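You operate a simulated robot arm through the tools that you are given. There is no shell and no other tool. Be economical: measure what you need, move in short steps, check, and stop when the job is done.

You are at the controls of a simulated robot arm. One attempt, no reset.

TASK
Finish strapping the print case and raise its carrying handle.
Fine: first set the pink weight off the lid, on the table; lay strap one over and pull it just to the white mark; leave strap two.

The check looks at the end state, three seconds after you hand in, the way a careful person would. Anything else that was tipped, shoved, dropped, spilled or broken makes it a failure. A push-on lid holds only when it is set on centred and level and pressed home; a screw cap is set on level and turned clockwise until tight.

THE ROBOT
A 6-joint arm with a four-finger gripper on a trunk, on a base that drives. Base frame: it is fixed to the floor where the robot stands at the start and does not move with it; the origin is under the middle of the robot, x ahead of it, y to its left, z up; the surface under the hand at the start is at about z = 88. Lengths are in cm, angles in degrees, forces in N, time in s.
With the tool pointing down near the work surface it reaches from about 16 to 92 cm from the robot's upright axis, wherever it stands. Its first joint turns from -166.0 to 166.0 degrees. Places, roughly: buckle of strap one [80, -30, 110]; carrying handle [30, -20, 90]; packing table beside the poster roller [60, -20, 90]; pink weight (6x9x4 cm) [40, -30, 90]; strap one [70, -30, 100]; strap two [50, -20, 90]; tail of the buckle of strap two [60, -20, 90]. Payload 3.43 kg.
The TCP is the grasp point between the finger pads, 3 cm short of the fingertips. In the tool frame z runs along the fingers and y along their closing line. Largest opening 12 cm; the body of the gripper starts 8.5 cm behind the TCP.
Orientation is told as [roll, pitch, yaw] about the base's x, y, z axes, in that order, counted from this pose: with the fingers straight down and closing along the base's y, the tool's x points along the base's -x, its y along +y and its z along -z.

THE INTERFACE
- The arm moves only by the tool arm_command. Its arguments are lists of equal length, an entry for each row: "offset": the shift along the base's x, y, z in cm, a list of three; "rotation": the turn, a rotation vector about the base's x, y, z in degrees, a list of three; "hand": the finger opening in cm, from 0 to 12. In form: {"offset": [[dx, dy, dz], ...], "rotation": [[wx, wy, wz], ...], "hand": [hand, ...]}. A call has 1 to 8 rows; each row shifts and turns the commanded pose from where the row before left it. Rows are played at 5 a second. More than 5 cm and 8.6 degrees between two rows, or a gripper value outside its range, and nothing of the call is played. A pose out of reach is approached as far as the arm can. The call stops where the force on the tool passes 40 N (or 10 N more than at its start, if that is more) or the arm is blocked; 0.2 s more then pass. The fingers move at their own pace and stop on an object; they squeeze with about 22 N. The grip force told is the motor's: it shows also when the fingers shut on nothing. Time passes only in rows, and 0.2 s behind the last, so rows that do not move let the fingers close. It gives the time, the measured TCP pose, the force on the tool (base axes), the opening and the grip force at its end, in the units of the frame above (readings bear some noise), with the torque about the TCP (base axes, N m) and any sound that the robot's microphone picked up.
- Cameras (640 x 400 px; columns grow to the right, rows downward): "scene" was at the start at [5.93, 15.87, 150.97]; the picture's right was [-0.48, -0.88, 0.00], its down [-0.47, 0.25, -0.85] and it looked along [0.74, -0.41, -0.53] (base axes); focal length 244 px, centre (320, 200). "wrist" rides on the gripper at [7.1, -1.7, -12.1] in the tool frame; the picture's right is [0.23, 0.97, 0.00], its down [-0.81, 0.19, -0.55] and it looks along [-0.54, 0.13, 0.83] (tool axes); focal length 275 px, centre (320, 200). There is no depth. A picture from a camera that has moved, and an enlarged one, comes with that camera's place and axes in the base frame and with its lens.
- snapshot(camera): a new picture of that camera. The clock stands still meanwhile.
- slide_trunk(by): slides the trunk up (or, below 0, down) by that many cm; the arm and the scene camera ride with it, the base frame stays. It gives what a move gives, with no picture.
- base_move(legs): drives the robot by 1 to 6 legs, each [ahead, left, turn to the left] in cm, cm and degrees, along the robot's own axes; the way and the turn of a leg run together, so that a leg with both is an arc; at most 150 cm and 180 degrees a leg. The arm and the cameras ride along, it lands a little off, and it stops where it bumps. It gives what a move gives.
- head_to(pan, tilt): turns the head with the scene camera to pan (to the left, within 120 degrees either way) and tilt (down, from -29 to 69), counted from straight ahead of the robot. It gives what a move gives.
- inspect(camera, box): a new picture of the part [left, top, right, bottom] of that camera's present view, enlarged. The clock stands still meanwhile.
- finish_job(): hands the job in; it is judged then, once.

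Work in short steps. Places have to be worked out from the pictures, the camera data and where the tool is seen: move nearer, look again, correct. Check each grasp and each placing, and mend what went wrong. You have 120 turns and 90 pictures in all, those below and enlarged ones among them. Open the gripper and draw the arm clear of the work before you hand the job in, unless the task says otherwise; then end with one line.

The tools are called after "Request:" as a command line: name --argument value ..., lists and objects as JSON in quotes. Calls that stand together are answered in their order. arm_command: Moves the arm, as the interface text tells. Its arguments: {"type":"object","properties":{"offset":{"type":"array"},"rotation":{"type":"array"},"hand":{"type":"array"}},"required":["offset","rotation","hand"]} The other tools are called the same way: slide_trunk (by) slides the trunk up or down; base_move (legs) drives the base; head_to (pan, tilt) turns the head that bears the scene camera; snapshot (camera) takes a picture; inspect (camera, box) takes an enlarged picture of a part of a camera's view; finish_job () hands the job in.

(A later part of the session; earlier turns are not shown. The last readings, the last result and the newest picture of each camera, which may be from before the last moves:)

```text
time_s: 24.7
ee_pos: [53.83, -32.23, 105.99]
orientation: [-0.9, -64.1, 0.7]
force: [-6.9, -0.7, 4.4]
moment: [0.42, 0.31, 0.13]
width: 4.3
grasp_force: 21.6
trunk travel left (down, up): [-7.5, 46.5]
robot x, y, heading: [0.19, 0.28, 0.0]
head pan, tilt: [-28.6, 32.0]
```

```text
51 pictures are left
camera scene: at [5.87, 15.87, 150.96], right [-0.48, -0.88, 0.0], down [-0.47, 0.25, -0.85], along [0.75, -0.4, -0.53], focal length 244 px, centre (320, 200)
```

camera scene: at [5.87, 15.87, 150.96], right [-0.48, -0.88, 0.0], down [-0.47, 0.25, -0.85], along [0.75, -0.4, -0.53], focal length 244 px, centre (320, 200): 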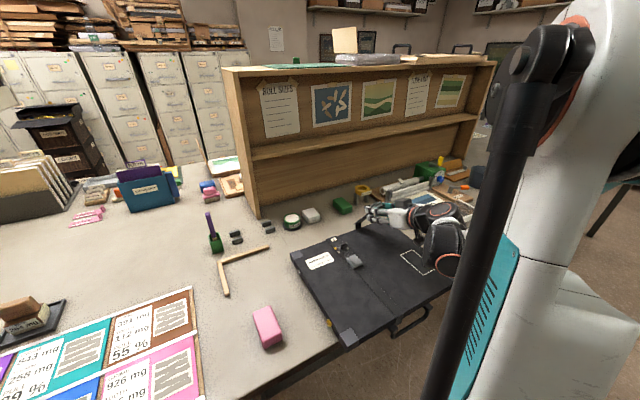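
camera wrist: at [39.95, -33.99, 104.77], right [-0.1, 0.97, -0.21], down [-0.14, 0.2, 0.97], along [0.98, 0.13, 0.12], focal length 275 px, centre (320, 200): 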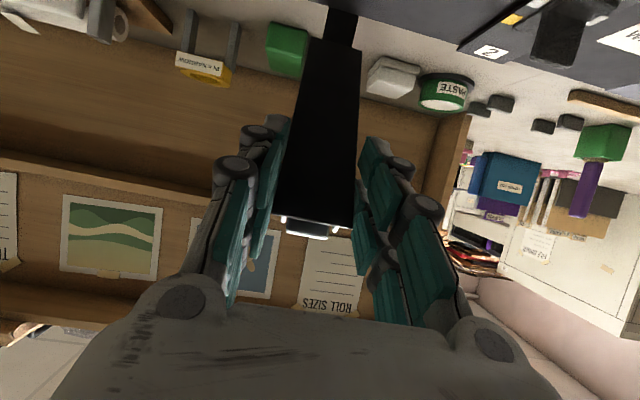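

The strap is 40° past upright. The camera side is nearing the lid, so I keep lowering along the arc while pitching the tool back, letting the strap turn in the grip.

Request:
arm_command --offset '[[-2.13, 0, -1.94], [-1.7, 0, -2.15], [-1.3, 0, -2.35], [-0.9, 0, -2.2]]' --rotation '[[0, 3, 0], [0, 5, 0], [0, 6, 0], [0, 6, 0]]' --hand '[3, 3, 3, 3]'

Request:
snapshot --camera "wrist"

Request:
inspect --camera "scene" --box '[320, 180, 480, 280]'

```text
time_s: 25.4
ee_pos: [49.7, -32.2, 100.9]
orientation: [-0.1, -53.3, -0.2]
force: [-9.0, 3.8, 24.6]
moment: [-0.61, -3.07, 0.51]
width: 2.99
grasp_force: 0.1
trunk travel left (down, up): [-7.5, 46.5]
robot x, y, heading: [0.05, 0.07, -0.1]
head pan, tilt: [-28.6, 32.0]
stopped in row 3: the force on the tool passed its limit at 77 N (the readings are from after the stop); the commanded pose is now the measured one
```

```text
50 pictures are left
camera wrist: at [35.7, -33.88, 102.37], right [-0.13, 0.97, -0.19], down [0.04, 0.19, 0.98], along [0.99, 0.12, -0.07], focal length 275 px, centre (320, 200)
```

wrist: 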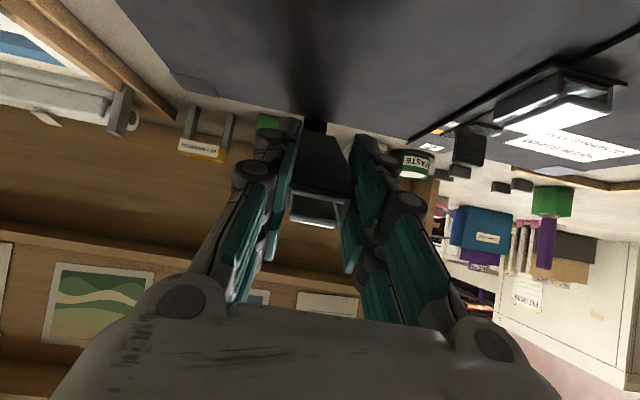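

```text
4.00 times, centred on (400, 230) of scene
camera zoom: at [5.66, 16.0, 150.99], right [-0.48, -0.88, 0.0], down [-0.46, 0.25, -0.85], along [0.75, -0.4, -0.53], focal length 975 px, centre (0, 80)
```

zoom: 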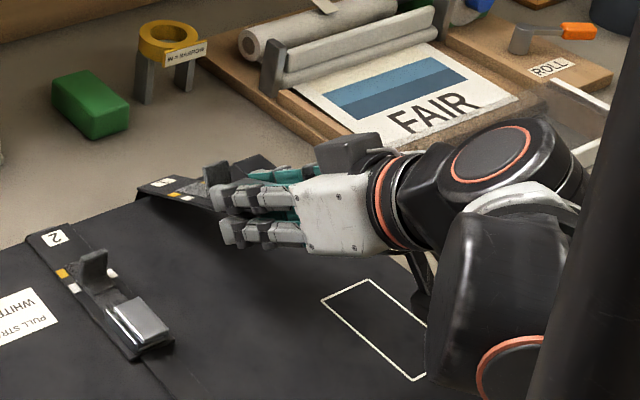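

The strap slipped out and now rests on top of the fingers. I lower the hand so the strap comes down with it, then withdraw from under it.

Request:
arm_command --offset '[[0, 0, -1.5], [0, 0, -1.5], [0, 0, -1.3]]' --rotation '[[0, 0, 0], [0, 0, 0], [0, 0, 0]]' --hand '[3, 3, 3]'

Request:
snapshot --camera "wrist"

Request:
inspect --camera "scene" --box '[340, 190, 436, 250]'

```text
time_s: 25.7
ee_pos: [49.36, -32.24, 100.75]
orientation: [0.0, -53.7, -0.3]
force: [-18.3, 4.3, 28.6]
moment: [-0.83, -3.17, 1.27]
width: 2.96
grasp_force: 0.1
trunk travel left (down, up): [-7.5, 46.5]
robot x, y, heading: [0.05, -0.31, -0.0]
head pan, tilt: [-28.6, 32.0]
stopped in row 1: the force on the tool passed its limit at 48 N (the readings are from after the stop); the commanded pose is now the measured one
```

```text
48 pictures are left
camera wrist: at [35.62, -33.87, 102.14], right [-0.13, 0.97, -0.19], down [0.04, 0.19, 0.98], along [0.99, 0.12, -0.06], focal length 275 px, centre (320, 200)
```

wrist: 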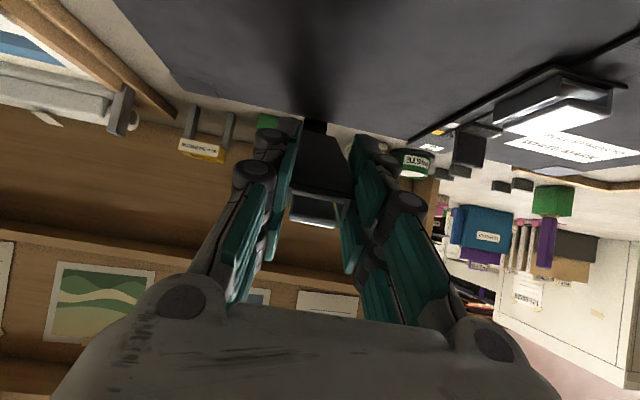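

```text
6.67 times, centred on (388, 220) of scene
camera zoom: at [5.53, 16.02, 150.98], right [-0.48, -0.88, 0.0], down [-0.46, 0.25, -0.85], along [0.75, -0.41, -0.53], focal length 1625 px, centre (-133, 67)
```

zoom: 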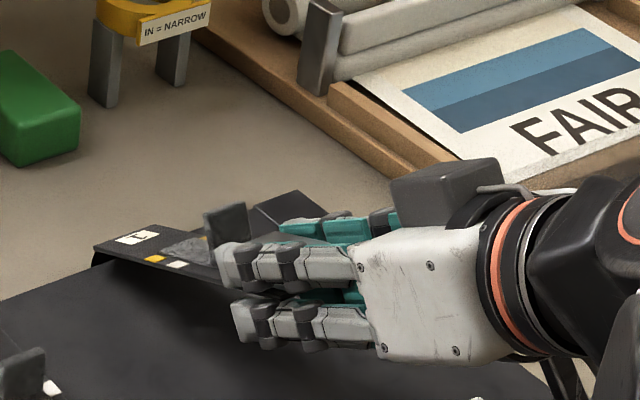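

Forces line up through the strap's hinge, so the strap is wedged in the fingers. I simply open the fingers to release it and look.

Request:
arm_command --offset '[[0, 0, 0], [0, 0, 0], [0, 0, 0]]' --rotation '[[0, 0, 0], [0, 0, 0], [0, 0, 0]]' --hand '[5, 7, 7]'

Request:
snapshot --camera "wrist"

Request:
inspect --camera "scene" --box '[340, 190, 436, 250]'

```text
time_s: 26.5
ee_pos: [49.42, -32.22, 100.76]
orientation: [0.0, -53.7, -0.3]
force: [-19.6, 3.9, 36.1]
moment: [-0.99, -4.26, 0.99]
width: 3.02
grasp_force: 0.1
trunk travel left (down, up): [-7.5, 46.5]
robot x, y, heading: [-0.23, -0.03, 0.1]
head pan, tilt: [-28.6, 32.0]
```

```text
46 pictures are left
camera wrist: at [35.62, -33.88, 102.14], right [-0.13, 0.97, -0.19], down [0.04, 0.19, 0.98], along [0.99, 0.12, -0.06], focal length 275 px, centre (320, 200)
```

wrist: 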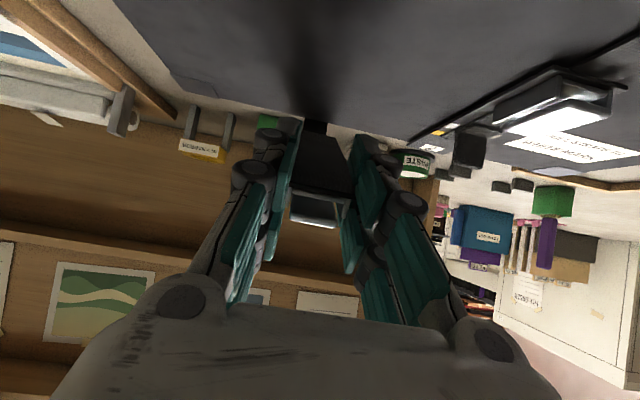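

```text
6.67 times, centred on (388, 220) of scene
camera zoom: at [5.47, 16.04, 150.98], right [-0.48, -0.88, 0.0], down [-0.46, 0.25, -0.85], along [0.75, -0.4, -0.53], focal length 1625 px, centre (-133, 67)
```

zoom: 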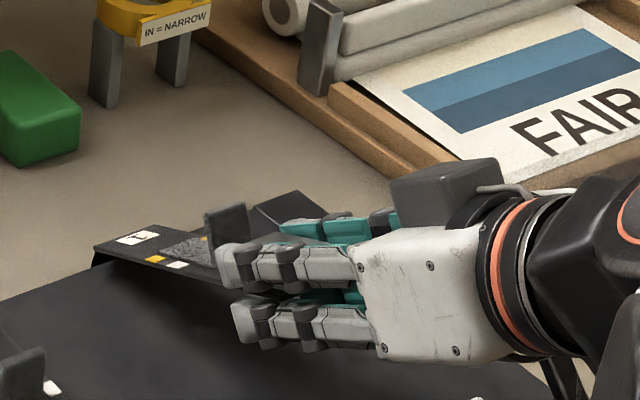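

The fingers can't open under this load. I relieve it by moving along the measured force direction (back and up) while opening.

Request:
arm_command --offset '[[-0.4, 0, 0.7], [-0.2, 0, 0.5], [0, 0, 0]]' --rotation '[[0, -2, 0], [0, -2, 0], [0, 0, 0]]' --hand '[6, 7, 7]'

Request:
snapshot --camera "wrist"

```text
time_s: 27.3
ee_pos: [49.18, -32.23, 101.66]
orientation: [0.2, -57.3, -0.3]
force: [0.8, 0.7, 0.7]
moment: [-0.03, 0.0, -0.02]
width: 6.98
grasp_force: 0.1
trunk travel left (down, up): [-7.5, 46.5]
robot x, y, heading: [0.11, 0.5, 0.0]
head pan, tilt: [-28.6, 32.0]
```

```text
44 pictures are left
camera wrist: at [35.29, -33.98, 102.12], right [-0.12, 0.97, -0.19], down [-0.03, 0.19, 0.98], along [0.99, 0.12, 0.0], focal length 275 px, centre (320, 200)
```

wrist: 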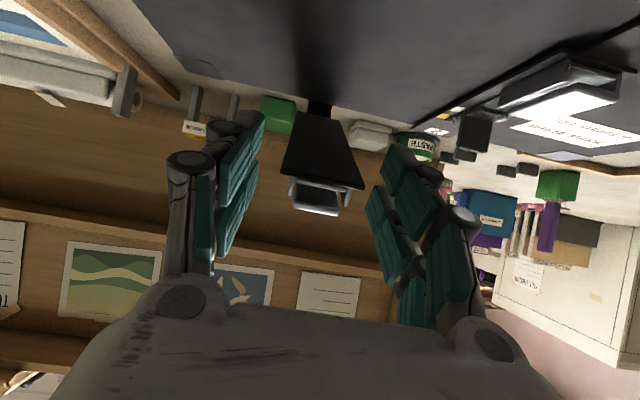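

Free: the strap stays where it is (friction hinge), tip at ≈(49.7, −32, 101.5). I back out along the tool axis, then come above with a more vertical tool.

Request:
arm_command --offset '[[-3.5, 0, 2.5], [-2, 0, 4.5], [0, 0, 4.8], [1, 0, 3], [1.5, 0, 1], [1.5, 0, 0], [1.5, 0, 0]]' --rotation '[[0, 0, 0], [0, 0, 0], [0, 7, 0], [0, 8, 0], [0, 8, 0], [0, 8, 0], [0, 8, 0]]' --hand '[7, 7, 7, 3, 1, 0, 0]'

Request:
snapshot --camera "wrist"

Request:
inspect --camera "scene" --box '[320, 180, 480, 280]'

```text
time_s: 28.9
ee_pos: [49.21, -32.25, 117.42]
orientation: [-0.2, -18.2, -0.3]
force: [-0.6, 0.0, 0.6]
moment: [-0.03, -0.02, 0.01]
width: 0.01
grasp_force: 22.1
trunk travel left (down, up): [-7.5, 46.5]
robot x, y, heading: [0.29, 0.1, -0.2]
head pan, tilt: [-28.6, 32.0]
```

```text
43 pictures are left
camera wrist: at [38.66, -34.03, 126.66], right [-0.21, 0.97, -0.07], down [0.6, 0.19, 0.78], along [0.77, 0.12, -0.62], focal length 275 px, centre (320, 200)
```

wrist: 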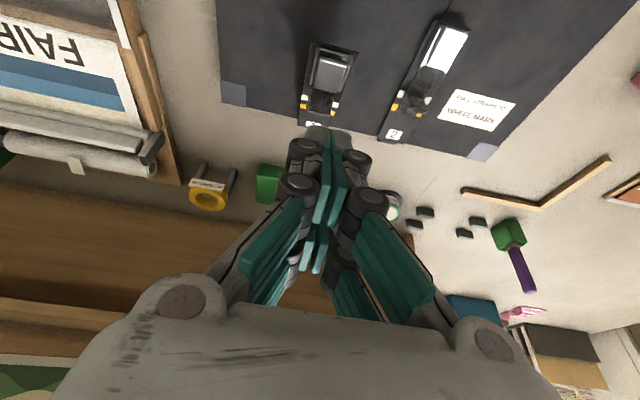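

```text
4.00 times, centred on (400, 230) of scene
camera zoom: at [5.94, 15.89, 150.97], right [-0.48, -0.88, 0.0], down [-0.47, 0.25, -0.85], along [0.75, -0.4, -0.53], focal length 975 px, centre (0, 80)
```

zoom: 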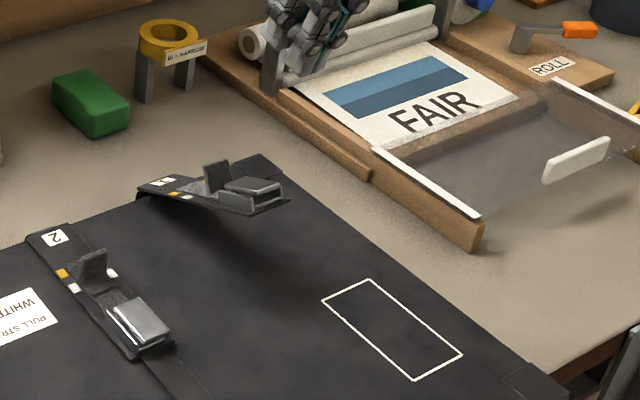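

Strap one is clearly visible half-down. I set the tool vertical over its buckle (x≈51) with closed fingers and start pressing down.

Request:
arm_command --offset '[[0.5, 0, -2], [0.5, 0, -3.5], [0.3, 0, -3]]' --rotation '[[0, 8, 0], [0, 8, 0], [0, 2.2, 0]]' --hand '[0, 0, 0]'

Request:
snapshot --camera "wrist"

Request:
inspect --camera "scene" --box '[320, 180, 480, 280]'

```text
time_s: 29.7
ee_pos: [50.71, -32.59, 109.0]
orientation: [-0.3, 0.1, -0.1]
force: [0.1, -0.4, -0.4]
moment: [-0.03, 0.0, -0.01]
width: 0.0
grasp_force: 21.7
trunk travel left (down, up): [-7.5, 46.5]
robot x, y, heading: [0.33, 0.11, 0.0]
head pan, tilt: [-28.6, 32.0]
```

```text
41 pictures are left
camera wrist: at [43.65, -34.13, 120.91], right [-0.23, 0.97, 0.0], down [0.81, 0.19, 0.55], along [0.54, 0.12, -0.83], focal length 275 px, centre (320, 200)
```

wrist: 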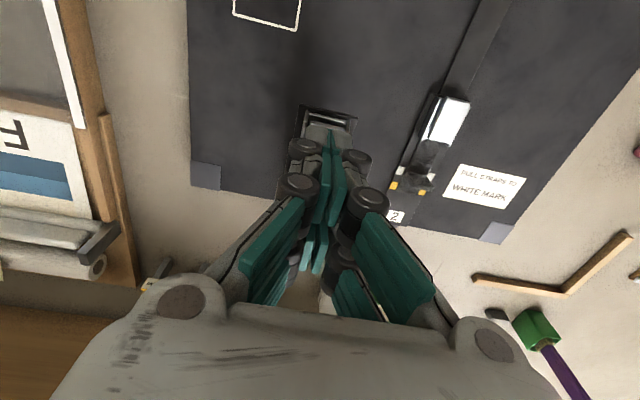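

```text
4.00 times, centred on (400, 230) of scene
camera zoom: at [5.99, 15.84, 150.97], right [-0.48, -0.88, 0.0], down [-0.47, 0.25, -0.85], along [0.75, -0.4, -0.53], focal length 975 px, centre (0, 80)
```

zoom: 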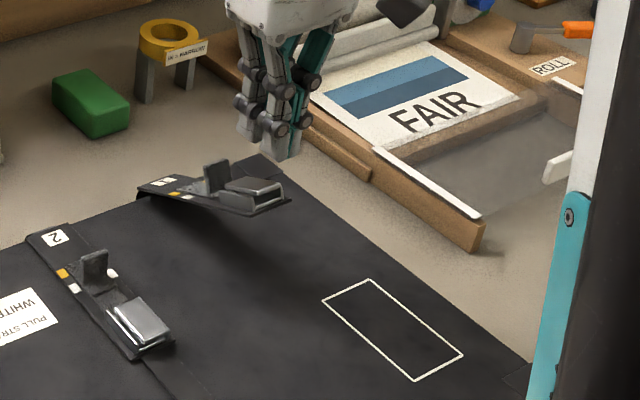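

The fingertips are right over the buckle. I press down with small steps, following the arc slightly toward −x.

Request:
arm_command --offset '[[-0.3, 0, -2.5], [-0.5, 0, -1.5], [-0.5, 0, -1.5], [-0.4, 0, -1.5], [-0.4, 0, -1.5]]' --rotation '[[0, 0, 0], [0, 0, 0], [0, 0, 0], [0, 0, 0], [0, 0, 0]]' --hand '[0, 0, 0, 0, 0]'

Request:
snapshot --camera "wrist"

Request:
inspect --camera "scene" --box '[320, 180, 480, 280]'

```text
time_s: 30.9
ee_pos: [48.45, -32.16, 100.59]
orientation: [-0.3, -0.1, -0.2]
force: [0.7, -0.5, 0.4]
moment: [0.01, 0.03, 0.05]
width: 0.01
grasp_force: 22.2
trunk travel left (down, up): [-7.5, 46.5]
robot x, y, heading: [-0.09, 0.03, 0.1]
head pan, tilt: [-28.6, 32.0]
```

```text
39 pictures are left
camera wrist: at [41.32, -33.91, 112.66], right [-0.23, 0.97, 0.0], down [0.81, 0.19, 0.55], along [0.54, 0.12, -0.83], focal length 275 px, centre (320, 200)
```

wrist: 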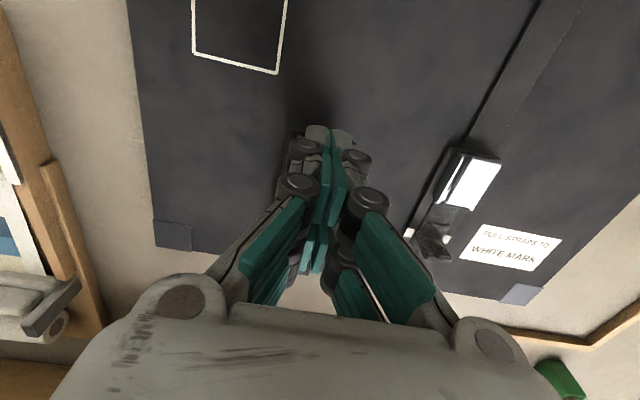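

```text
4.00 times, centred on (400, 230) of scene
camera zoom: at [5.96, 15.85, 150.97], right [-0.48, -0.88, 0.0], down [-0.47, 0.25, -0.85], along [0.75, -0.4, -0.53], focal length 975 px, centre (0, 80)
```

zoom: 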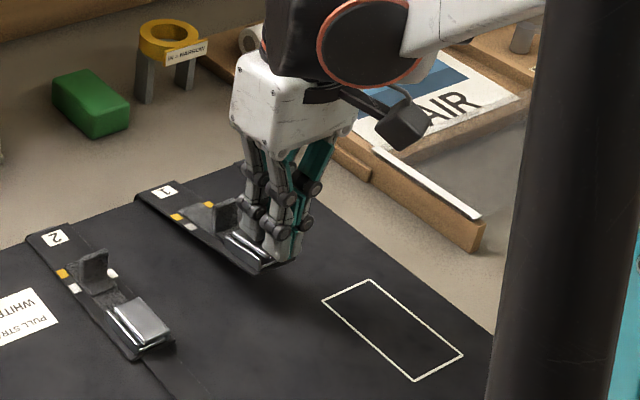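

The strap is nearly flat. I continue down until it seats.

Request:
arm_command --offset '[[-0.2, 0, -1], [0, 0, -0.8], [0, 0, -0.6], [0, 0, -0.5]]' --rotation '[[0, 0, 0], [0, 0, 0], [0, 0, 0], [0, 0, 0]]' --hand '[0, 0, 0, 0]'

Request:
inspect --camera "scene" --box '[320, 180, 480, 280]'

```text
time_s: 31.9
ee_pos: [48.22, -32.38, 97.72]
orientation: [-0.2, -0.1, -0.2]
force: [-0.6, -0.1, -0.3]
moment: [-0.01, 0.01, 0.0]
width: 0.0
grasp_force: 21.7
trunk travel left (down, up): [-7.5, 46.5]
robot x, y, heading: [0.25, -0.32, 0.1]
head pan, tilt: [-28.6, 32.0]
```

```text
4.00 times, centred on (400, 230) of scene
camera zoom: at [5.96, 15.85, 150.97], right [-0.48, -0.88, 0.0], down [-0.47, 0.25, -0.85], along [0.75, -0.4, -0.53], focal length 975 px, centre (0, 80)
```

zoom: 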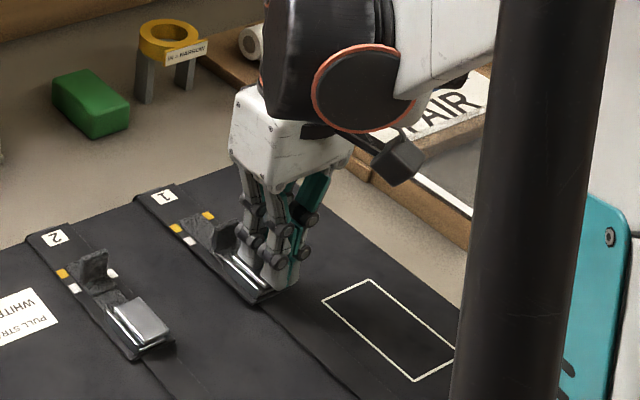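

It has gone flat and the lid strap now shows beyond it. One gentle press to confirm it's seated, then I rise to look.

Request:
arm_command --offset '[[0, 0, -0.5], [0, 0, -0.4], [0, 0, -0.3]]' --rotation '[[0, 0, 0], [0, 0, 0], [0, 0, 0]]' --hand '[0, 0, 0]'

Request:
arm_command --offset '[[0, 0, 2], [0, 0, 4.5], [-4, 0, 3], [-4.5, 0, 2], [-3, 0, 0]]' --rotation '[[0, 0, 0], [0, 0, 0], [0, 0, 0], [0, 0, 0], [0, 0, 0]]' --hand '[0, 0, 0, 3, 5]'

Request:
snapshot --camera "wrist"

Request:
inspect --camera "scene" --box '[320, 210, 400, 260]'

```text
time_s: 32.5
ee_pos: [48.28, -32.29, 97.19]
orientation: [-0.3, -0.2, -0.2]
force: [-4.4, 1.3, 32.6]
moment: [0.06, -0.66, 0.05]
width: 0.58
grasp_force: 21.6
trunk travel left (down, up): [-7.5, 46.5]
robot x, y, heading: [0.21, 0.02, -0.1]
head pan, tilt: [-28.6, 32.0]
stopped in row 2: the force on the tool passed its limit at 48 N (the readings are from after the stop); the commanded pose is now the measured one
```

```text
time_s: 33.7
ee_pos: [36.78, -32.44, 108.6]
orientation: [-0.3, -0.3, -0.3]
force: [0.6, -0.2, 0.5]
moment: [0.0, 0.02, -0.01]
width: 5.01
grasp_force: 0.1
trunk travel left (down, up): [-7.5, 46.5]
robot x, y, heading: [0.02, 0.12, -0.0]
head pan, tilt: [-28.6, 32.0]
```

```text
36 pictures are left
camera wrist: at [29.67, -34.19, 120.64], right [-0.23, 0.97, -0.01], down [0.81, 0.19, 0.56], along [0.54, 0.12, -0.83], focal length 275 px, centre (320, 200)
```

wrist: 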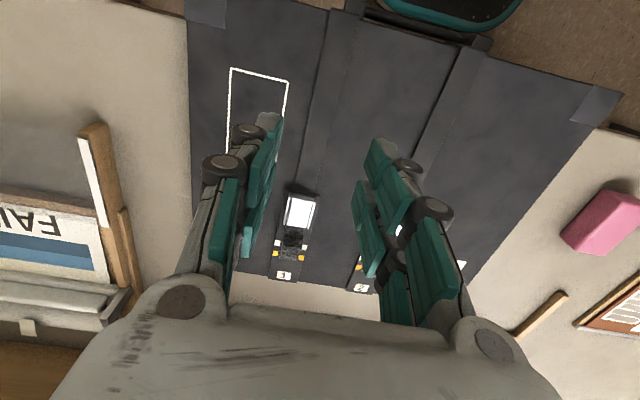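

```text
8.00 times, centred on (360, 235) of scene
camera zoom: at [5.93, 15.86, 150.97], right [-0.48, -0.88, 0.0], down [-0.47, 0.25, -0.85], along [0.75, -0.4, -0.53], focal length 1950 px, centre (0, -80)
```

zoom: 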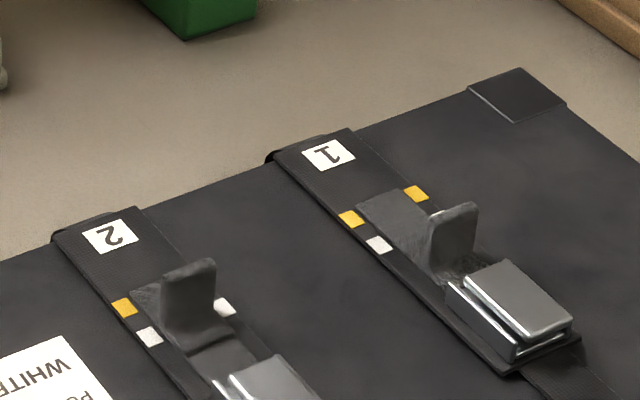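

Strap one lies flat and its tab sits near the buckle; strap two shows the tab standing between the white marks is right. I judge tab one at x≈53.7 and the white marks at x≈56.3. I go above the tab for a closer look.

Request:
arm_command --offset '[[4.5, 0, 0], [4.5, 0.2, 0], [3, 0.2, -1]]' --rotation '[[0, 0, 0], [0, 0, 0], [0.3, 0.3, 0.3]]' --hand '[5, 5, 5]'

Request:
inspect --camera "wrist" --box '[240, 50, 400, 150]'

```text
time_s: 34.5
ee_pos: [48.9, -31.9, 107.54]
orientation: [-0.1, 0.0, 0.1]
force: [0.1, 0.4, -1.1]
moment: [-0.03, -0.01, -0.02]
width: 4.99
grasp_force: 0.1
trunk travel left (down, up): [-7.5, 46.5]
robot x, y, heading: [-0.3, -0.15, 0.1]
head pan, tilt: [-28.6, 32.0]
```

```text
4.00 times, centred on (320, 100) of wrist
camera zoom: at [41.83, -33.71, 119.57], right [-0.23, 0.97, 0.0], down [0.81, 0.19, 0.55], along [0.54, 0.13, -0.83], focal length 1101 px, centre (320, 600)
```

zoom: 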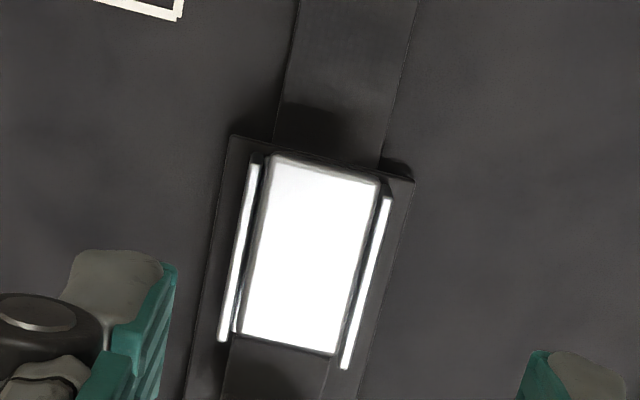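

I look further down the same view for the tab and marks.

Request:
inspect --camera "wrist" --box '[240, 110, 400, 230]'

```text
3.33 times, centred on (320, 170) of wrist
camera zoom: at [41.83, -33.71, 119.57], right [-0.23, 0.97, 0.0], down [0.81, 0.19, 0.55], along [0.54, 0.13, -0.83], focal length 918 px, centre (320, 300)
```

zoom: 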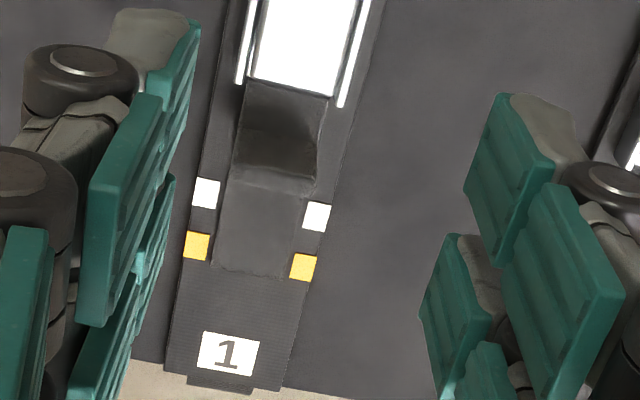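

Tab one stands at x≈54.2, whites at x≈56.3, orange from ≈57.8. I descend over the tab with a 5 cm opening.

Request:
arm_command --offset '[[2.7, -0.1, -3], [2.7, -0.1, -3], [0, 0, -2.5]]' --rotation '[[0, 0, 0], [0, 0, 0], [0, 0, 0]]' --hand '[5, 5, 5]'

Request:
inspect --camera "wrist" --box '[220, 50, 440, 200]'

Request:
inspect --camera "scene" --box '[320, 190, 416, 250]'

```text
time_s: 35.3
ee_pos: [54.32, -32.15, 99.02]
orientation: [0.0, 0.1, 0.0]
force: [-0.2, 1.1, -0.3]
moment: [-0.03, 0.02, 0.01]
width: 4.98
grasp_force: 0.0
trunk travel left (down, up): [-7.5, 46.5]
robot x, y, heading: [0.36, 0.2, 0.3]
head pan, tilt: [-28.6, 32.0]
```

```text
2.67 times, centred on (330, 125) of wrist
camera zoom: at [47.29, -33.95, 111.14], right [-0.23, 0.97, 0.0], down [0.81, 0.19, 0.55], along [0.54, 0.13, -0.83], focal length 734 px, centre (293, 400)
```

zoom: 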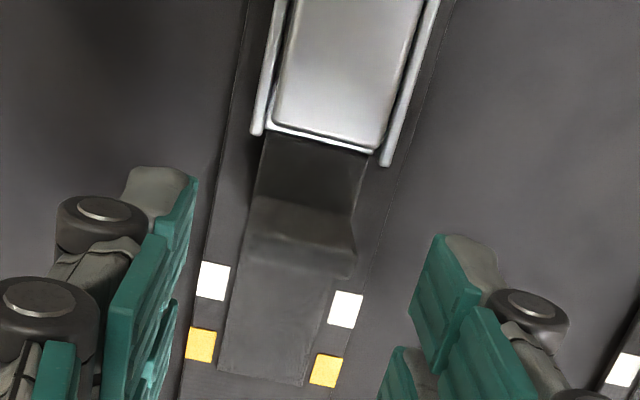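

```text
6.67 times, centred on (368, 220) of scene
camera zoom: at [5.99, 15.84, 150.97], right [-0.48, -0.88, 0.0], down [-0.47, 0.25, -0.85], along [0.75, -0.4, -0.53], focal length 1625 px, centre (0, 67)
```

zoom: 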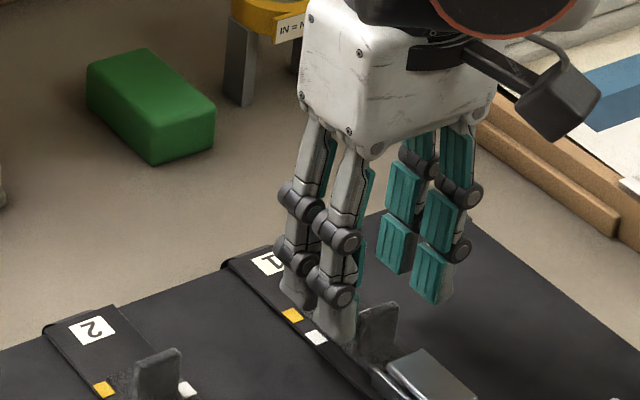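

Tab is at x≈53.8 between the fingers; white line x≈56.1. I lower to z≈96.8 and close on the tab's side edges.

Request:
arm_command --offset '[[-0.2, 0, -1.2], [0, 0, -1.0], [0, 0, 0], [0, 0, 0]]' --rotation '[[0, 0, 0], [0, 0, 0], [0, 0, 0], [0, 0, 0]]' --hand '[5, 4.5, 1.5, 1.5]'

Request:
inspect --camera "wrist" --box '[220, 50, 440, 200]'

Request:
inspect --camera "scene" --box '[320, 200, 416, 260]'

```text
time_s: 36.3
ee_pos: [54.06, -32.34, 97.05]
orientation: [0.1, 0.0, 0.1]
force: [1.0, -0.9, 0.8]
moment: [-0.06, -0.03, 0.01]
width: 2.42
grasp_force: 21.5
trunk travel left (down, up): [-7.5, 46.5]
robot x, y, heading: [0.23, -0.08, -0.0]
head pan, tilt: [-28.6, 32.0]
```

```text
2.67 times, centred on (330, 125) of wrist
camera zoom: at [47.03, -34.02, 108.99], right [-0.23, 0.97, 0.0], down [0.81, 0.19, 0.55], along [0.54, 0.13, -0.83], focal length 734 px, centre (293, 400)
```

zoom: 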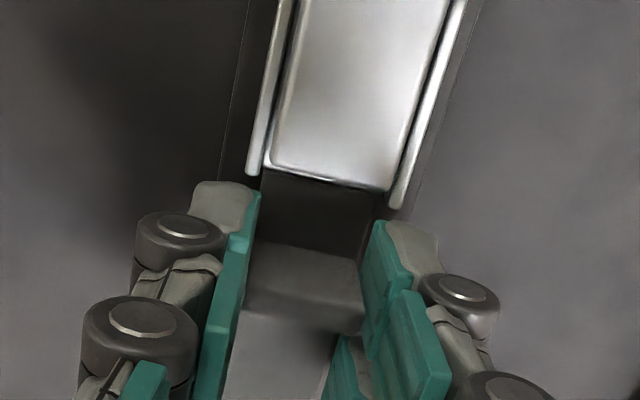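

```text
6.67 times, centred on (368, 230) of scene
camera zoom: at [5.98, 15.84, 150.97], right [-0.48, -0.88, 0.0], down [-0.47, 0.25, -0.85], along [0.75, -0.4, -0.53], focal length 1625 px, centre (0, 0)
```

zoom: 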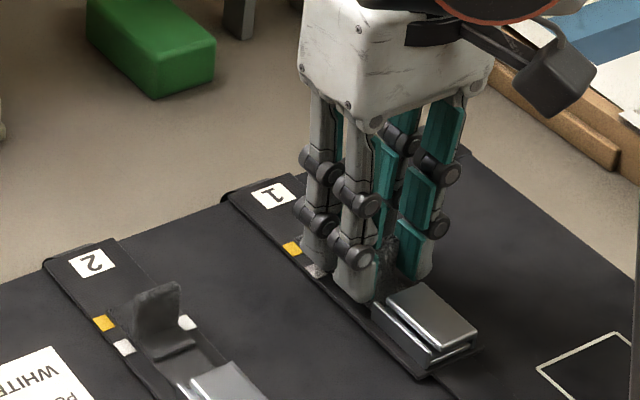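

The tab is held (2.42 wide). I pull +x 1.4 cm and read the force.

Request:
arm_command --offset '[[0.4, 0, 0], [0.5, 0, 0], [0.5, 0, 0]]' --rotation '[[0, 0, 0], [0, 0, 0], [0, 0, 0]]' --hand '[1.5, 1.5, 1.5]'

Request:
inspect --camera "wrist" --box '[220, 50, 440, 200]'

```text
time_s: 37.1
ee_pos: [55.47, -32.16, 97.05]
orientation: [0.0, 0.1, 0.1]
force: [-0.3, -3.9, 9.2]
moment: [-0.12, 0.16, 0.03]
width: 2.4
grasp_force: 21.9
trunk travel left (down, up): [-7.5, 46.5]
robot x, y, heading: [0.56, -0.12, -0.3]
head pan, tilt: [-28.6, 32.0]
```

```text
2.67 times, centred on (330, 125) of wrist
camera zoom: at [48.36, -34.01, 108.98], right [-0.23, 0.97, 0.0], down [0.81, 0.19, 0.55], along [0.54, 0.13, -0.83], focal length 734 px, centre (293, 400)
```

zoom: 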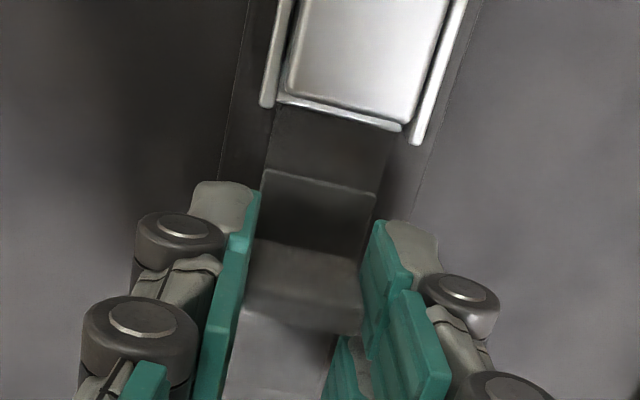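

The tab slides with the hand. I pull 0.5 cm more, then open and look at the marks.

Request:
arm_command --offset '[[0.3, 0, 0], [0.2, 0, 0], [0, 0, 0], [0, 0, 1.0]]' --rotation '[[0, 0, 0], [0, 0, 0], [0, 0, 0], [0, 0, 0]]' --hand '[1.5, 1.5, 5, 5.5]'

Request:
inspect --camera "wrist" --box '[220, 50, 440, 200]'

Request:
inspect --camera "scene" --box '[320, 210, 400, 260]'

```text
time_s: 38.1
ee_pos: [55.9, -32.1, 97.73]
orientation: [0.0, 0.0, 0.2]
force: [0.6, 0.9, 0.1]
moment: [-0.01, -0.03, 0.02]
width: 5.48
grasp_force: 0.1
trunk travel left (down, up): [-7.5, 46.5]
robot x, y, heading: [0.06, -0.08, -0.0]
head pan, tilt: [-28.6, 32.0]
```

```text
2.67 times, centred on (330, 125) of wrist
camera zoom: at [48.92, -33.94, 109.83], right [-0.23, 0.97, 0.0], down [0.81, 0.19, 0.55], along [0.54, 0.13, -0.83], focal length 734 px, centre (293, 400)
```

zoom: 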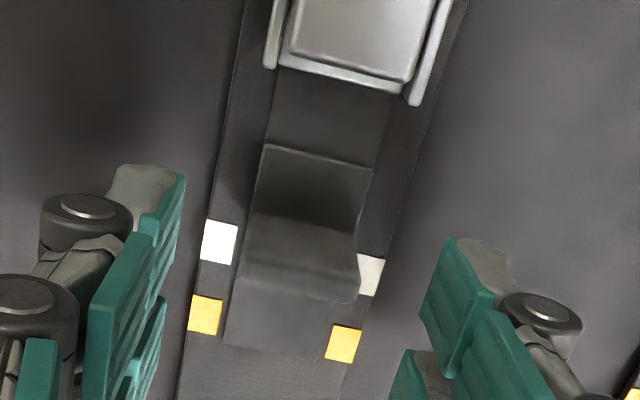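

```text
8.00 times, centred on (360, 235) of scene
camera zoom: at [5.95, 15.85, 150.97], right [-0.48, -0.88, 0.0], down [-0.47, 0.25, -0.85], along [0.75, -0.4, -0.53], focal length 1950 px, centre (0, -80)
```

zoom: 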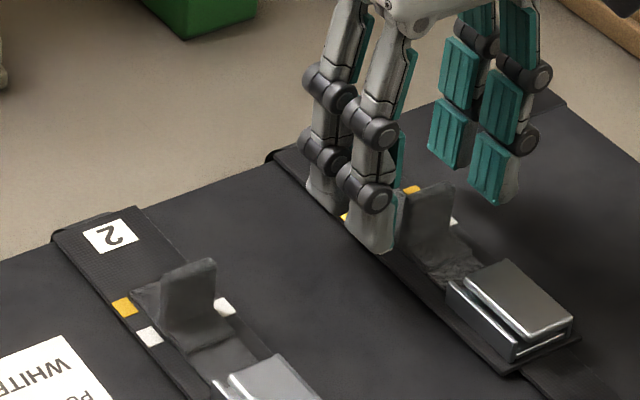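

The tab seems ~0.5 cm short of the white marks. I rise to compare both straps in one view, using strap two as reference.

Request:
arm_command --offset '[[0, 0, 4], [-3, 2.5, 3], [-3, 3, 2.5], [-2, 2.5, 0]]' --rotation '[[0, 0, 0], [0, 0, 0], [0, 0, 0], [0, 0, 0]]' --hand '[6, 9, 12, 12]'

Request:
inspect --camera "wrist" --box '[230, 90, 420, 210]'

Request:
inspect --camera "scene" --box '[320, 215, 384, 255]'

```text
time_s: 39.1
ee_pos: [48.06, -24.15, 107.32]
orientation: [0.0, 0.1, 0.2]
force: [0.7, -0.1, 0.3]
moment: [0.01, -0.02, 0.0]
width: 12.01
grasp_force: 0.1
trunk travel left (down, up): [-7.5, 46.5]
robot x, y, heading: [0.06, 0.29, 0.4]
head pan, tilt: [-28.6, 32.0]
```

```text
3.33 times, centred on (325, 150) of wrist
camera zoom: at [40.95, -25.98, 119.41], right [-0.23, 0.97, 0.0], down [0.81, 0.19, 0.55], along [0.54, 0.13, -0.83], focal length 918 px, centre (303, 367)
```

zoom: 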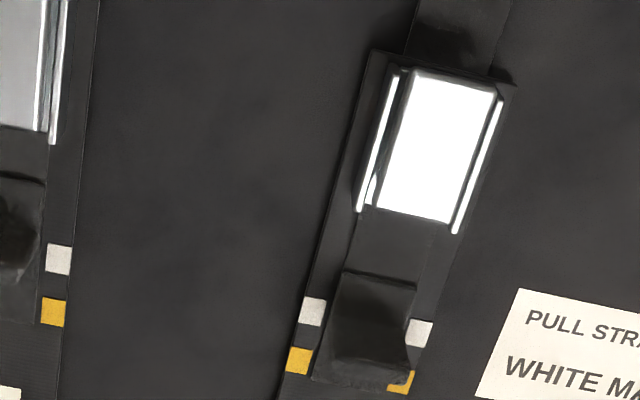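

```text
10.00 times, centred on (352, 235) of scene
camera zoom: at [5.93, 15.88, 150.97], right [-0.48, -0.88, 0.0], down [-0.47, 0.25, -0.85], along [0.75, -0.4, -0.53], focal length 2437 px, centre (0, -150)
```

zoom: 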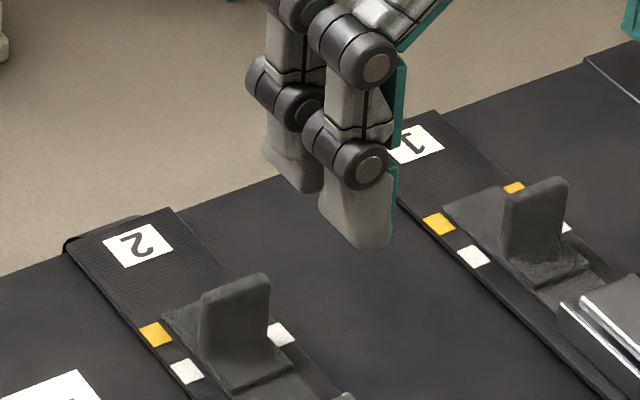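

Strap two's tab face sits right on its white line; strap one is ≈1.0 cm short of that. I return to grip the tab again.

Request:
arm_command --offset '[[2.5, -2.5, 0], [3, -3, -2], [2.1, -2.5, -3], [0, 0, -3.5], [0, 0, -1.8], [0, 0, 0], [0, 0, 0]]' --rotation '[[0, 0, 0], [0, 0, 0], [0, 0, 0], [0, 0, 0], [0, 0, 0], [0, 0, 0], [0, 0, 0]]' --hand '[8, 6, 5, 5, 5, 2, 1.5]'

```text
time_s: 40.7
ee_pos: [55.55, -32.23, 96.96]
orientation: [-0.1, 0.1, 0.0]
force: [0.5, -0.6, -0.4]
moment: [-0.04, 0.04, 0.01]
width: 2.42
grasp_force: 21.6
trunk travel left (down, up): [-7.5, 46.5]
robot x, y, heading: [0.12, -0.23, 0.0]
head pan, tilt: [-28.6, 32.0]
```

Tab gripped again (2.42). I pull 0.9 cm in small steps, release and rise to compare.

Request:
arm_command --offset '[[0.3, 0, 0], [0.3, 0, 0], [0.3, 0, 0], [0, 0, 0]]' --rotation '[[0, 0, 0], [0, 0, 0], [0, 0, 0], [0, 0, 0]]' --hand '[1.5, 1.5, 1.5, 1.5]'

Request:
arm_command --offset '[[0, 0, 0], [0, 0, 1.2], [0, 0, 4], [-3, 2.5, 3], [-3, 3, 2.5], [-2, 2.5, 0]]' --rotation '[[0, 0, 0], [0, 0, 0], [0, 0, 0], [0, 0, 0], [0, 0, 0], [0, 0, 0]]' --hand '[5, 5.5, 6, 9, 12, 12]'

Request:
inspect --camera "scene" --box '[320, 215, 384, 255]'

Request:
inspect --camera "wrist" --box '[200, 90, 390, 210]'

```text
time_s: 41.7
ee_pos: [56.64, -32.31, 97.03]
orientation: [0.0, 0.0, 0.1]
force: [-0.8, 0.9, 0.5]
moment: [0.08, 0.27, 0.0]
width: 2.42
grasp_force: 22.3
trunk travel left (down, up): [-7.5, 46.5]
robot x, y, heading: [0.23, -0.12, -0.1]
head pan, tilt: [-28.6, 32.0]
```

```text
time_s: 43.1
ee_pos: [48.64, -24.24, 107.88]
orientation: [0.0, 0.1, 0.1]
force: [-1.4, 0.5, -0.7]
moment: [0.01, -0.03, 0.01]
width: 12.02
grasp_force: 0.2
trunk travel left (down, up): [-7.5, 46.5]
robot x, y, heading: [-0.08, -0.09, 0.2]
head pan, tilt: [-28.6, 32.0]
```

```text
10.00 times, centred on (352, 235) of scene
camera zoom: at [5.93, 15.87, 150.97], right [-0.48, -0.88, 0.0], down [-0.47, 0.25, -0.85], along [0.75, -0.4, -0.53], focal length 2437 px, centre (0, -150)
```

zoom: 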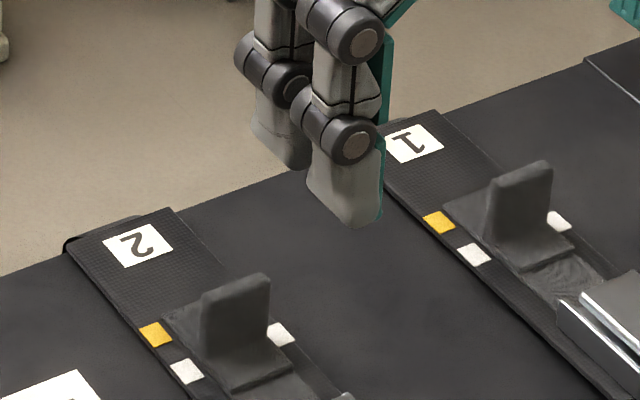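

```text
3.33 times, centred on (295, 150) of wrist
camera zoom: at [41.53, -25.96, 119.85], right [-0.23, 0.97, 0.0], down [0.81, 0.19, 0.55], along [0.54, 0.13, -0.83], focal length 918 px, centre (403, 367)
```

zoom: 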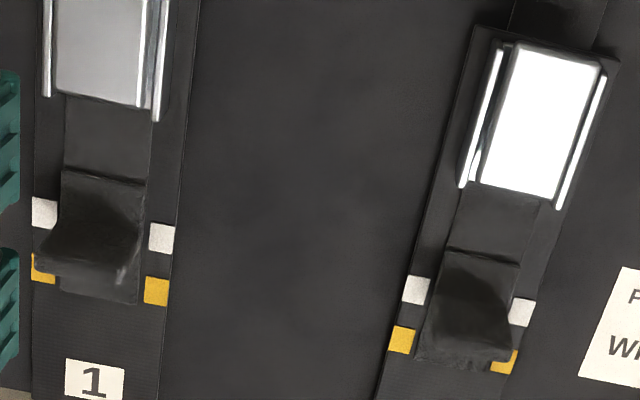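

Strap one's tab now matches strap two's position on the white marks. Next the handle: I look at it from the scene camera and from the wrist after drawing back.

Request:
arm_command --offset '[[-2, 2, 4], [-3, 2, 3], [-3, 2, 3]]' --rotation '[[0, 0, 0], [0, 0, 0], [0, 0, 0]]' --hand '[8, 6, 6]'

Request:
inspect --camera "scene" --box '[340, 270, 468, 350]'

Request:
snapshot --camera "wrist"

```text
time_s: 43.9
ee_pos: [41.08, -18.19, 118.05]
orientation: [0.0, 0.1, 0.4]
force: [1.2, -0.4, -0.6]
moment: [0.02, -0.01, -0.01]
width: 5.98
grasp_force: 0.1
trunk travel left (down, up): [-7.5, 46.5]
robot x, y, heading: [0.22, 0.19, -0.3]
head pan, tilt: [-28.6, 32.0]
```

```text
5.00 times, centred on (404, 310) of scene
camera zoom: at [2.41, 12.11, 151.85], right [-0.88, -0.48, 0.0], down [-0.21, 0.39, -0.9], along [0.43, -0.79, -0.45], focal length 1219 px, centre (-100, -350)
```

zoom: 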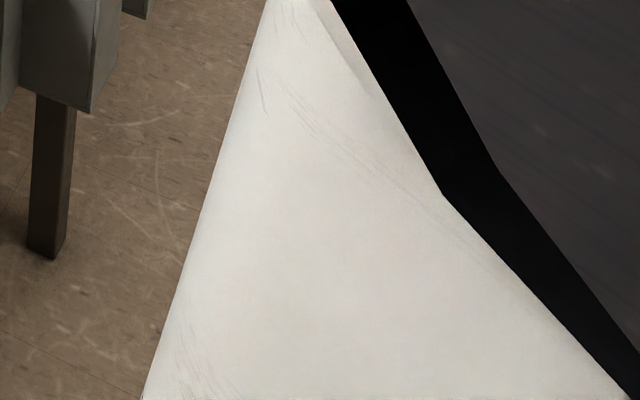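

```text
20 pictures are left
camera wrist: at [34.05, -20.04, 130.1], right [-0.24, 0.97, 0.0], down [0.81, 0.2, 0.55], along [0.54, 0.13, -0.83], focal length 275 px, centre (320, 200)
```

wrist: 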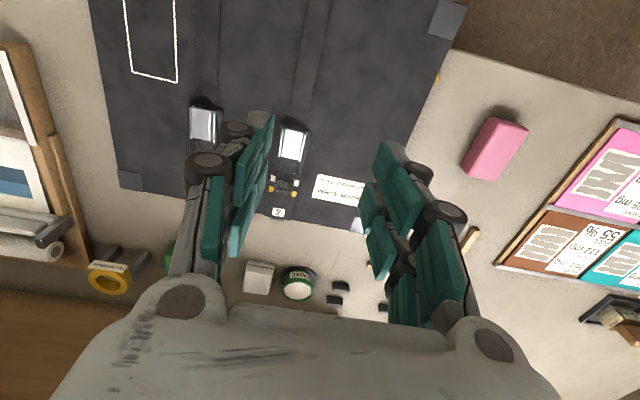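

Only 20 pictures left, so I'm sparing. The handle is close under the robot's front, so I drive back 20 cm (arm high) and look with the wrist camera.

Request:
base_move --legs '[[-20, 0, 0]]'

Request:
inspect --camera "wrist" --box '[120, 0, 440, 200]'

```text
time_s: 45.5
ee_pos: [20.64, -18.34, 118.02]
orientation: [0.1, 0.1, 0.1]
force: [-0.3, -0.3, 0.3]
moment: [0.04, 0.03, 0.0]
width: 6.02
grasp_force: 0.0
trunk travel left (down, up): [-7.5, 46.5]
robot x, y, heading: [-20.18, -0.01, -0.1]
head pan, tilt: [-28.6, 32.0]
```

```text
2.00 times, centred on (280, 100) of wrist
camera zoom: at [13.51, -20.12, 130.01], right [-0.23, 0.97, 0.0], down [0.81, 0.19, 0.55], along [0.54, 0.13, -0.83], focal length 551 px, centre (400, 400)
```

zoom: 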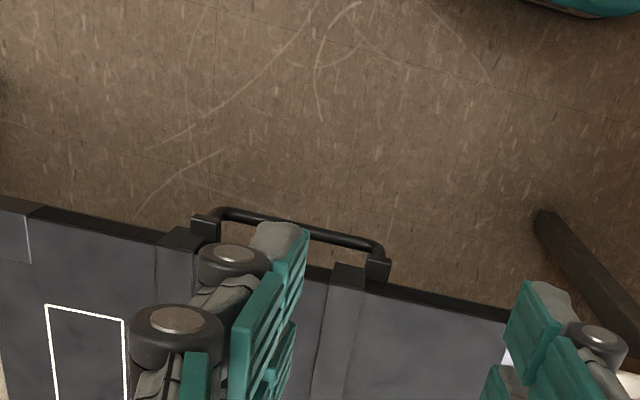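

Handle bar seen hanging at about (28.1, −24.5, 85.5), lugs at x≈28.9, y −31.4/−18.2. I yaw the hand 90° so the fingers close along x, moving over the bar.

Request:
arm_command --offset '[[1, -1, 0], [1, -1, 0], [1, -1, 0], [1, -1, 0], [1, -1, 0], [1, -1, 0], [0.6, -0.2, 0], [0, 0, 0]]' --rotation '[[0, 0, -8.2], [0, 0, -8.2], [0, 0, -8.2], [0, 0, -8.2], [0, 0, -8.2], [0, 0, -8.2], [0, 0, -8.2], [0, 0, -8.2]]' --hand '[6, 5, 4, 4, 4, 4, 4, 4]'

Request:
arm_command --offset '[[0, 0, -4.5], [0, 0, -4.5], [0, 0, -4.5], [0, 0, -4.5]]' --rotation '[[0, 0, -8.2], [0, 0, -8.2], [0, 0, -8], [0, 0, 0]]' --hand '[4, 4, 4, 4]'

Request:
snapshot --camera "wrist"

```text
time_s: 47.3
ee_pos: [27.0, -24.54, 118.09]
orientation: [0.0, 0.1, -65.5]
force: [-0.8, -0.9, 0.0]
moment: [0.04, -0.02, -0.05]
width: 3.99
grasp_force: 0.1
trunk travel left (down, up): [-7.5, 46.5]
robot x, y, heading: [-20.02, -0.13, 0.4]
head pan, tilt: [-28.6, 32.0]
```

```text
time_s: 48.3
ee_pos: [27.07, -24.65, 99.99]
orientation: [-0.1, 0.1, -90.0]
force: [-0.7, 0.4, 0.3]
moment: [-0.01, -0.02, -0.02]
width: 4.01
grasp_force: 0.2
trunk travel left (down, up): [-7.5, 46.5]
robot x, y, heading: [-20.11, -0.43, 0.4]
head pan, tilt: [-28.6, 32.0]
```

```text
18 pictures are left
camera wrist: at [25.46, -17.56, 112.01], right [0.97, 0.23, 0.0], down [0.19, -0.81, 0.55], along [0.13, -0.54, -0.83], focal length 275 px, centre (320, 200)
```

wrist: 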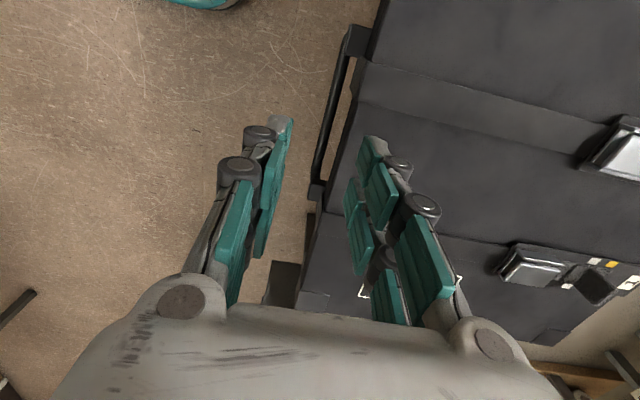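

The gap behind the bar is too tight for a finger from above. Better: tool horizontal pointing at the case, fingers above and below the bar, gripping with the tips. I lift, back the base off another 15 cm for room, and pitch the tool.

Request:
arm_command --offset '[[0, 0, 4], [-2, 0, 2]]' --rotation '[[0, 0, 0], [0, 0, 0]]' --hand '[4, 4]'

Request:
base_move --legs '[[-15, 0, 0]]'

Request:
arm_command --offset '[[0, 0, -1], [0, 0, -1], [0, 0, -1], [0, 0, -1], [0, 0, -1], [0, 0, -1], [0, 0, -1], [0, 0, -1]]' --rotation '[[0, -8.2, 0], [0, -8.2, 0], [0, -8.2, 0], [0, -8.2, 0], [0, -8.2, 0], [0, -8.2, 0], [0, -8.2, 0], [0, -8.2, 0]]' --hand '[4, 4, 4, 4, 4, 4, 4, 4]'

Request:
arm_command --offset '[[0, 0, -1], [0, 0, -2], [0, 0, -2]]' --rotation '[[0, -8.2, 0], [0, -8.2, 0], [0, -8, 0]]' --hand '[4, 4, 4]'

Request:
snapshot --camera "wrist"

```text
time_s: 48.9
ee_pos: [24.9, -24.55, 105.98]
orientation: [0.0, 0.1, -89.8]
force: [-0.5, 0.7, 0.1]
moment: [-0.01, 0.03, 0.0]
width: 3.98
grasp_force: 0.0
trunk travel left (down, up): [-7.5, 46.5]
robot x, y, heading: [-19.88, 0.1, 0.0]
head pan, tilt: [-28.6, 32.0]
```

```text
time_s: 50.3
ee_pos: [9.98, -24.54, 105.99]
orientation: [0.0, 0.1, -90.0]
force: [-0.9, 0.9, 0.0]
moment: [-0.05, 0.0, 0.03]
width: 4.01
grasp_force: 0.0
trunk travel left (down, up): [-7.5, 46.5]
robot x, y, heading: [-35.5, -0.11, -0.0]
head pan, tilt: [-28.6, 32.0]
```

```text
time_s: 52.1
ee_pos: [10.46, -25.17, 100.62]
orientation: [65.6, -0.1, -89.8]
force: [-0.4, 0.4, 1.0]
moment: [-0.01, 0.0, -0.01]
width: 4.01
grasp_force: 0.1
out of reach, approached as far as the arm can: row 8
trunk travel left (down, up): [-7.5, 46.5]
robot x, y, heading: [-35.27, 0.22, 0.2]
head pan, tilt: [-28.6, 32.0]
```

```text
time_s: 52.9
ee_pos: [13.93, -29.89, 108.87]
orientation: [90.0, -0.2, -89.8]
force: [0.4, -0.3, -0.6]
moment: [0.01, 0.06, 0.01]
width: 4.01
grasp_force: 0.0
out of reach, approached as far as the arm can: row 1, 2, 3
trunk travel left (down, up): [-7.5, 46.5]
robot x, y, heading: [-35.47, 0.18, -0.1]
head pan, tilt: [-28.6, 32.0]
```

```text
17 pictures are left
camera wrist: at [1.97, -22.8, 107.14], right [0.0, 0.23, 0.97], down [-0.55, -0.81, 0.19], along [0.83, -0.54, 0.13], focal length 275 px, centre (320, 200)
```

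wrist: 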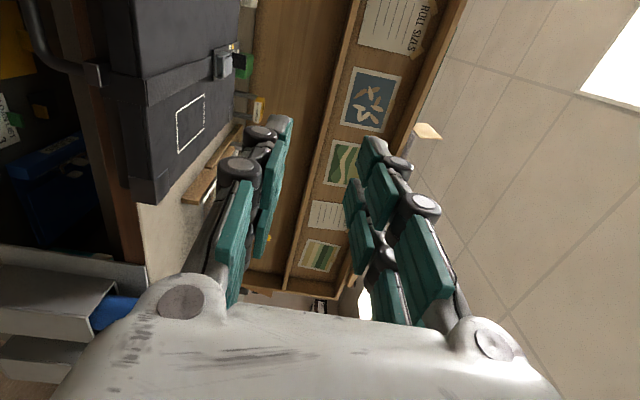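

The tool is horizontal with fingers one above the other. Too close in for the exact spot, so I move outward and down, watching where it ends up.

Request:
arm_command --offset '[[3, 0, 0], [0, 2, -3]]' --rotation '[[0, 0, 0], [0, 0, 0]]' --hand '[4, 4]'

```text
time_s: 53.5
ee_pos: [17.71, -28.57, 108.07]
orientation: [89.9, 0.0, -89.8]
force: [1.2, -0.3, -0.4]
moment: [0.0, -0.03, -0.04]
width: 3.97
grasp_force: 0.2
out of reach, approached as far as the arm can: row 2
trunk travel left (down, up): [-7.5, 46.5]
robot x, y, heading: [-35.46, -0.1, 0.1]
head pan, tilt: [-28.6, 32.0]
```

The arm is too folded here. I drive back another 20 cm and then extend toward the handle.

Request:
base_move --legs '[[-20, 0, 0]]'

Request:
arm_command --offset '[[4.5, 0.5, 0], [4.5, 0.5, 0], [4.5, 1, 0], [3, 1, -3], [0, 1, -4.5], [0, 0, -4.5]]' --rotation '[[0, 0, 0], [0, 0, 0], [0, 0, 0], [0, 0, 0], [0, 0, 0], [0, 0, 0]]' --hand '[4, 4, 4, 4, 4, 4]'

```text
time_s: 55.1
ee_pos: [-2.23, -28.73, 107.98]
orientation: [89.9, -0.1, -89.9]
force: [0.2, -0.1, -0.2]
moment: [-0.03, -0.04, -0.05]
width: 4.01
grasp_force: 0.1
trunk travel left (down, up): [-7.5, 46.5]
robot x, y, heading: [-55.15, -0.01, 0.2]
head pan, tilt: [-28.6, 32.0]
```

```text
time_s: 56.5
ee_pos: [15.91, -25.76, 97.92]
orientation: [89.8, -0.1, -89.8]
force: [-0.9, 0.6, 0.4]
moment: [-0.01, 0.04, -0.01]
width: 3.99
grasp_force: 0.0
out of reach, approached as far as the arm can: row 6
trunk travel left (down, up): [-7.5, 46.5]
robot x, y, heading: [-55.36, -0.3, 0.0]
head pan, tilt: [-28.6, 32.0]
```

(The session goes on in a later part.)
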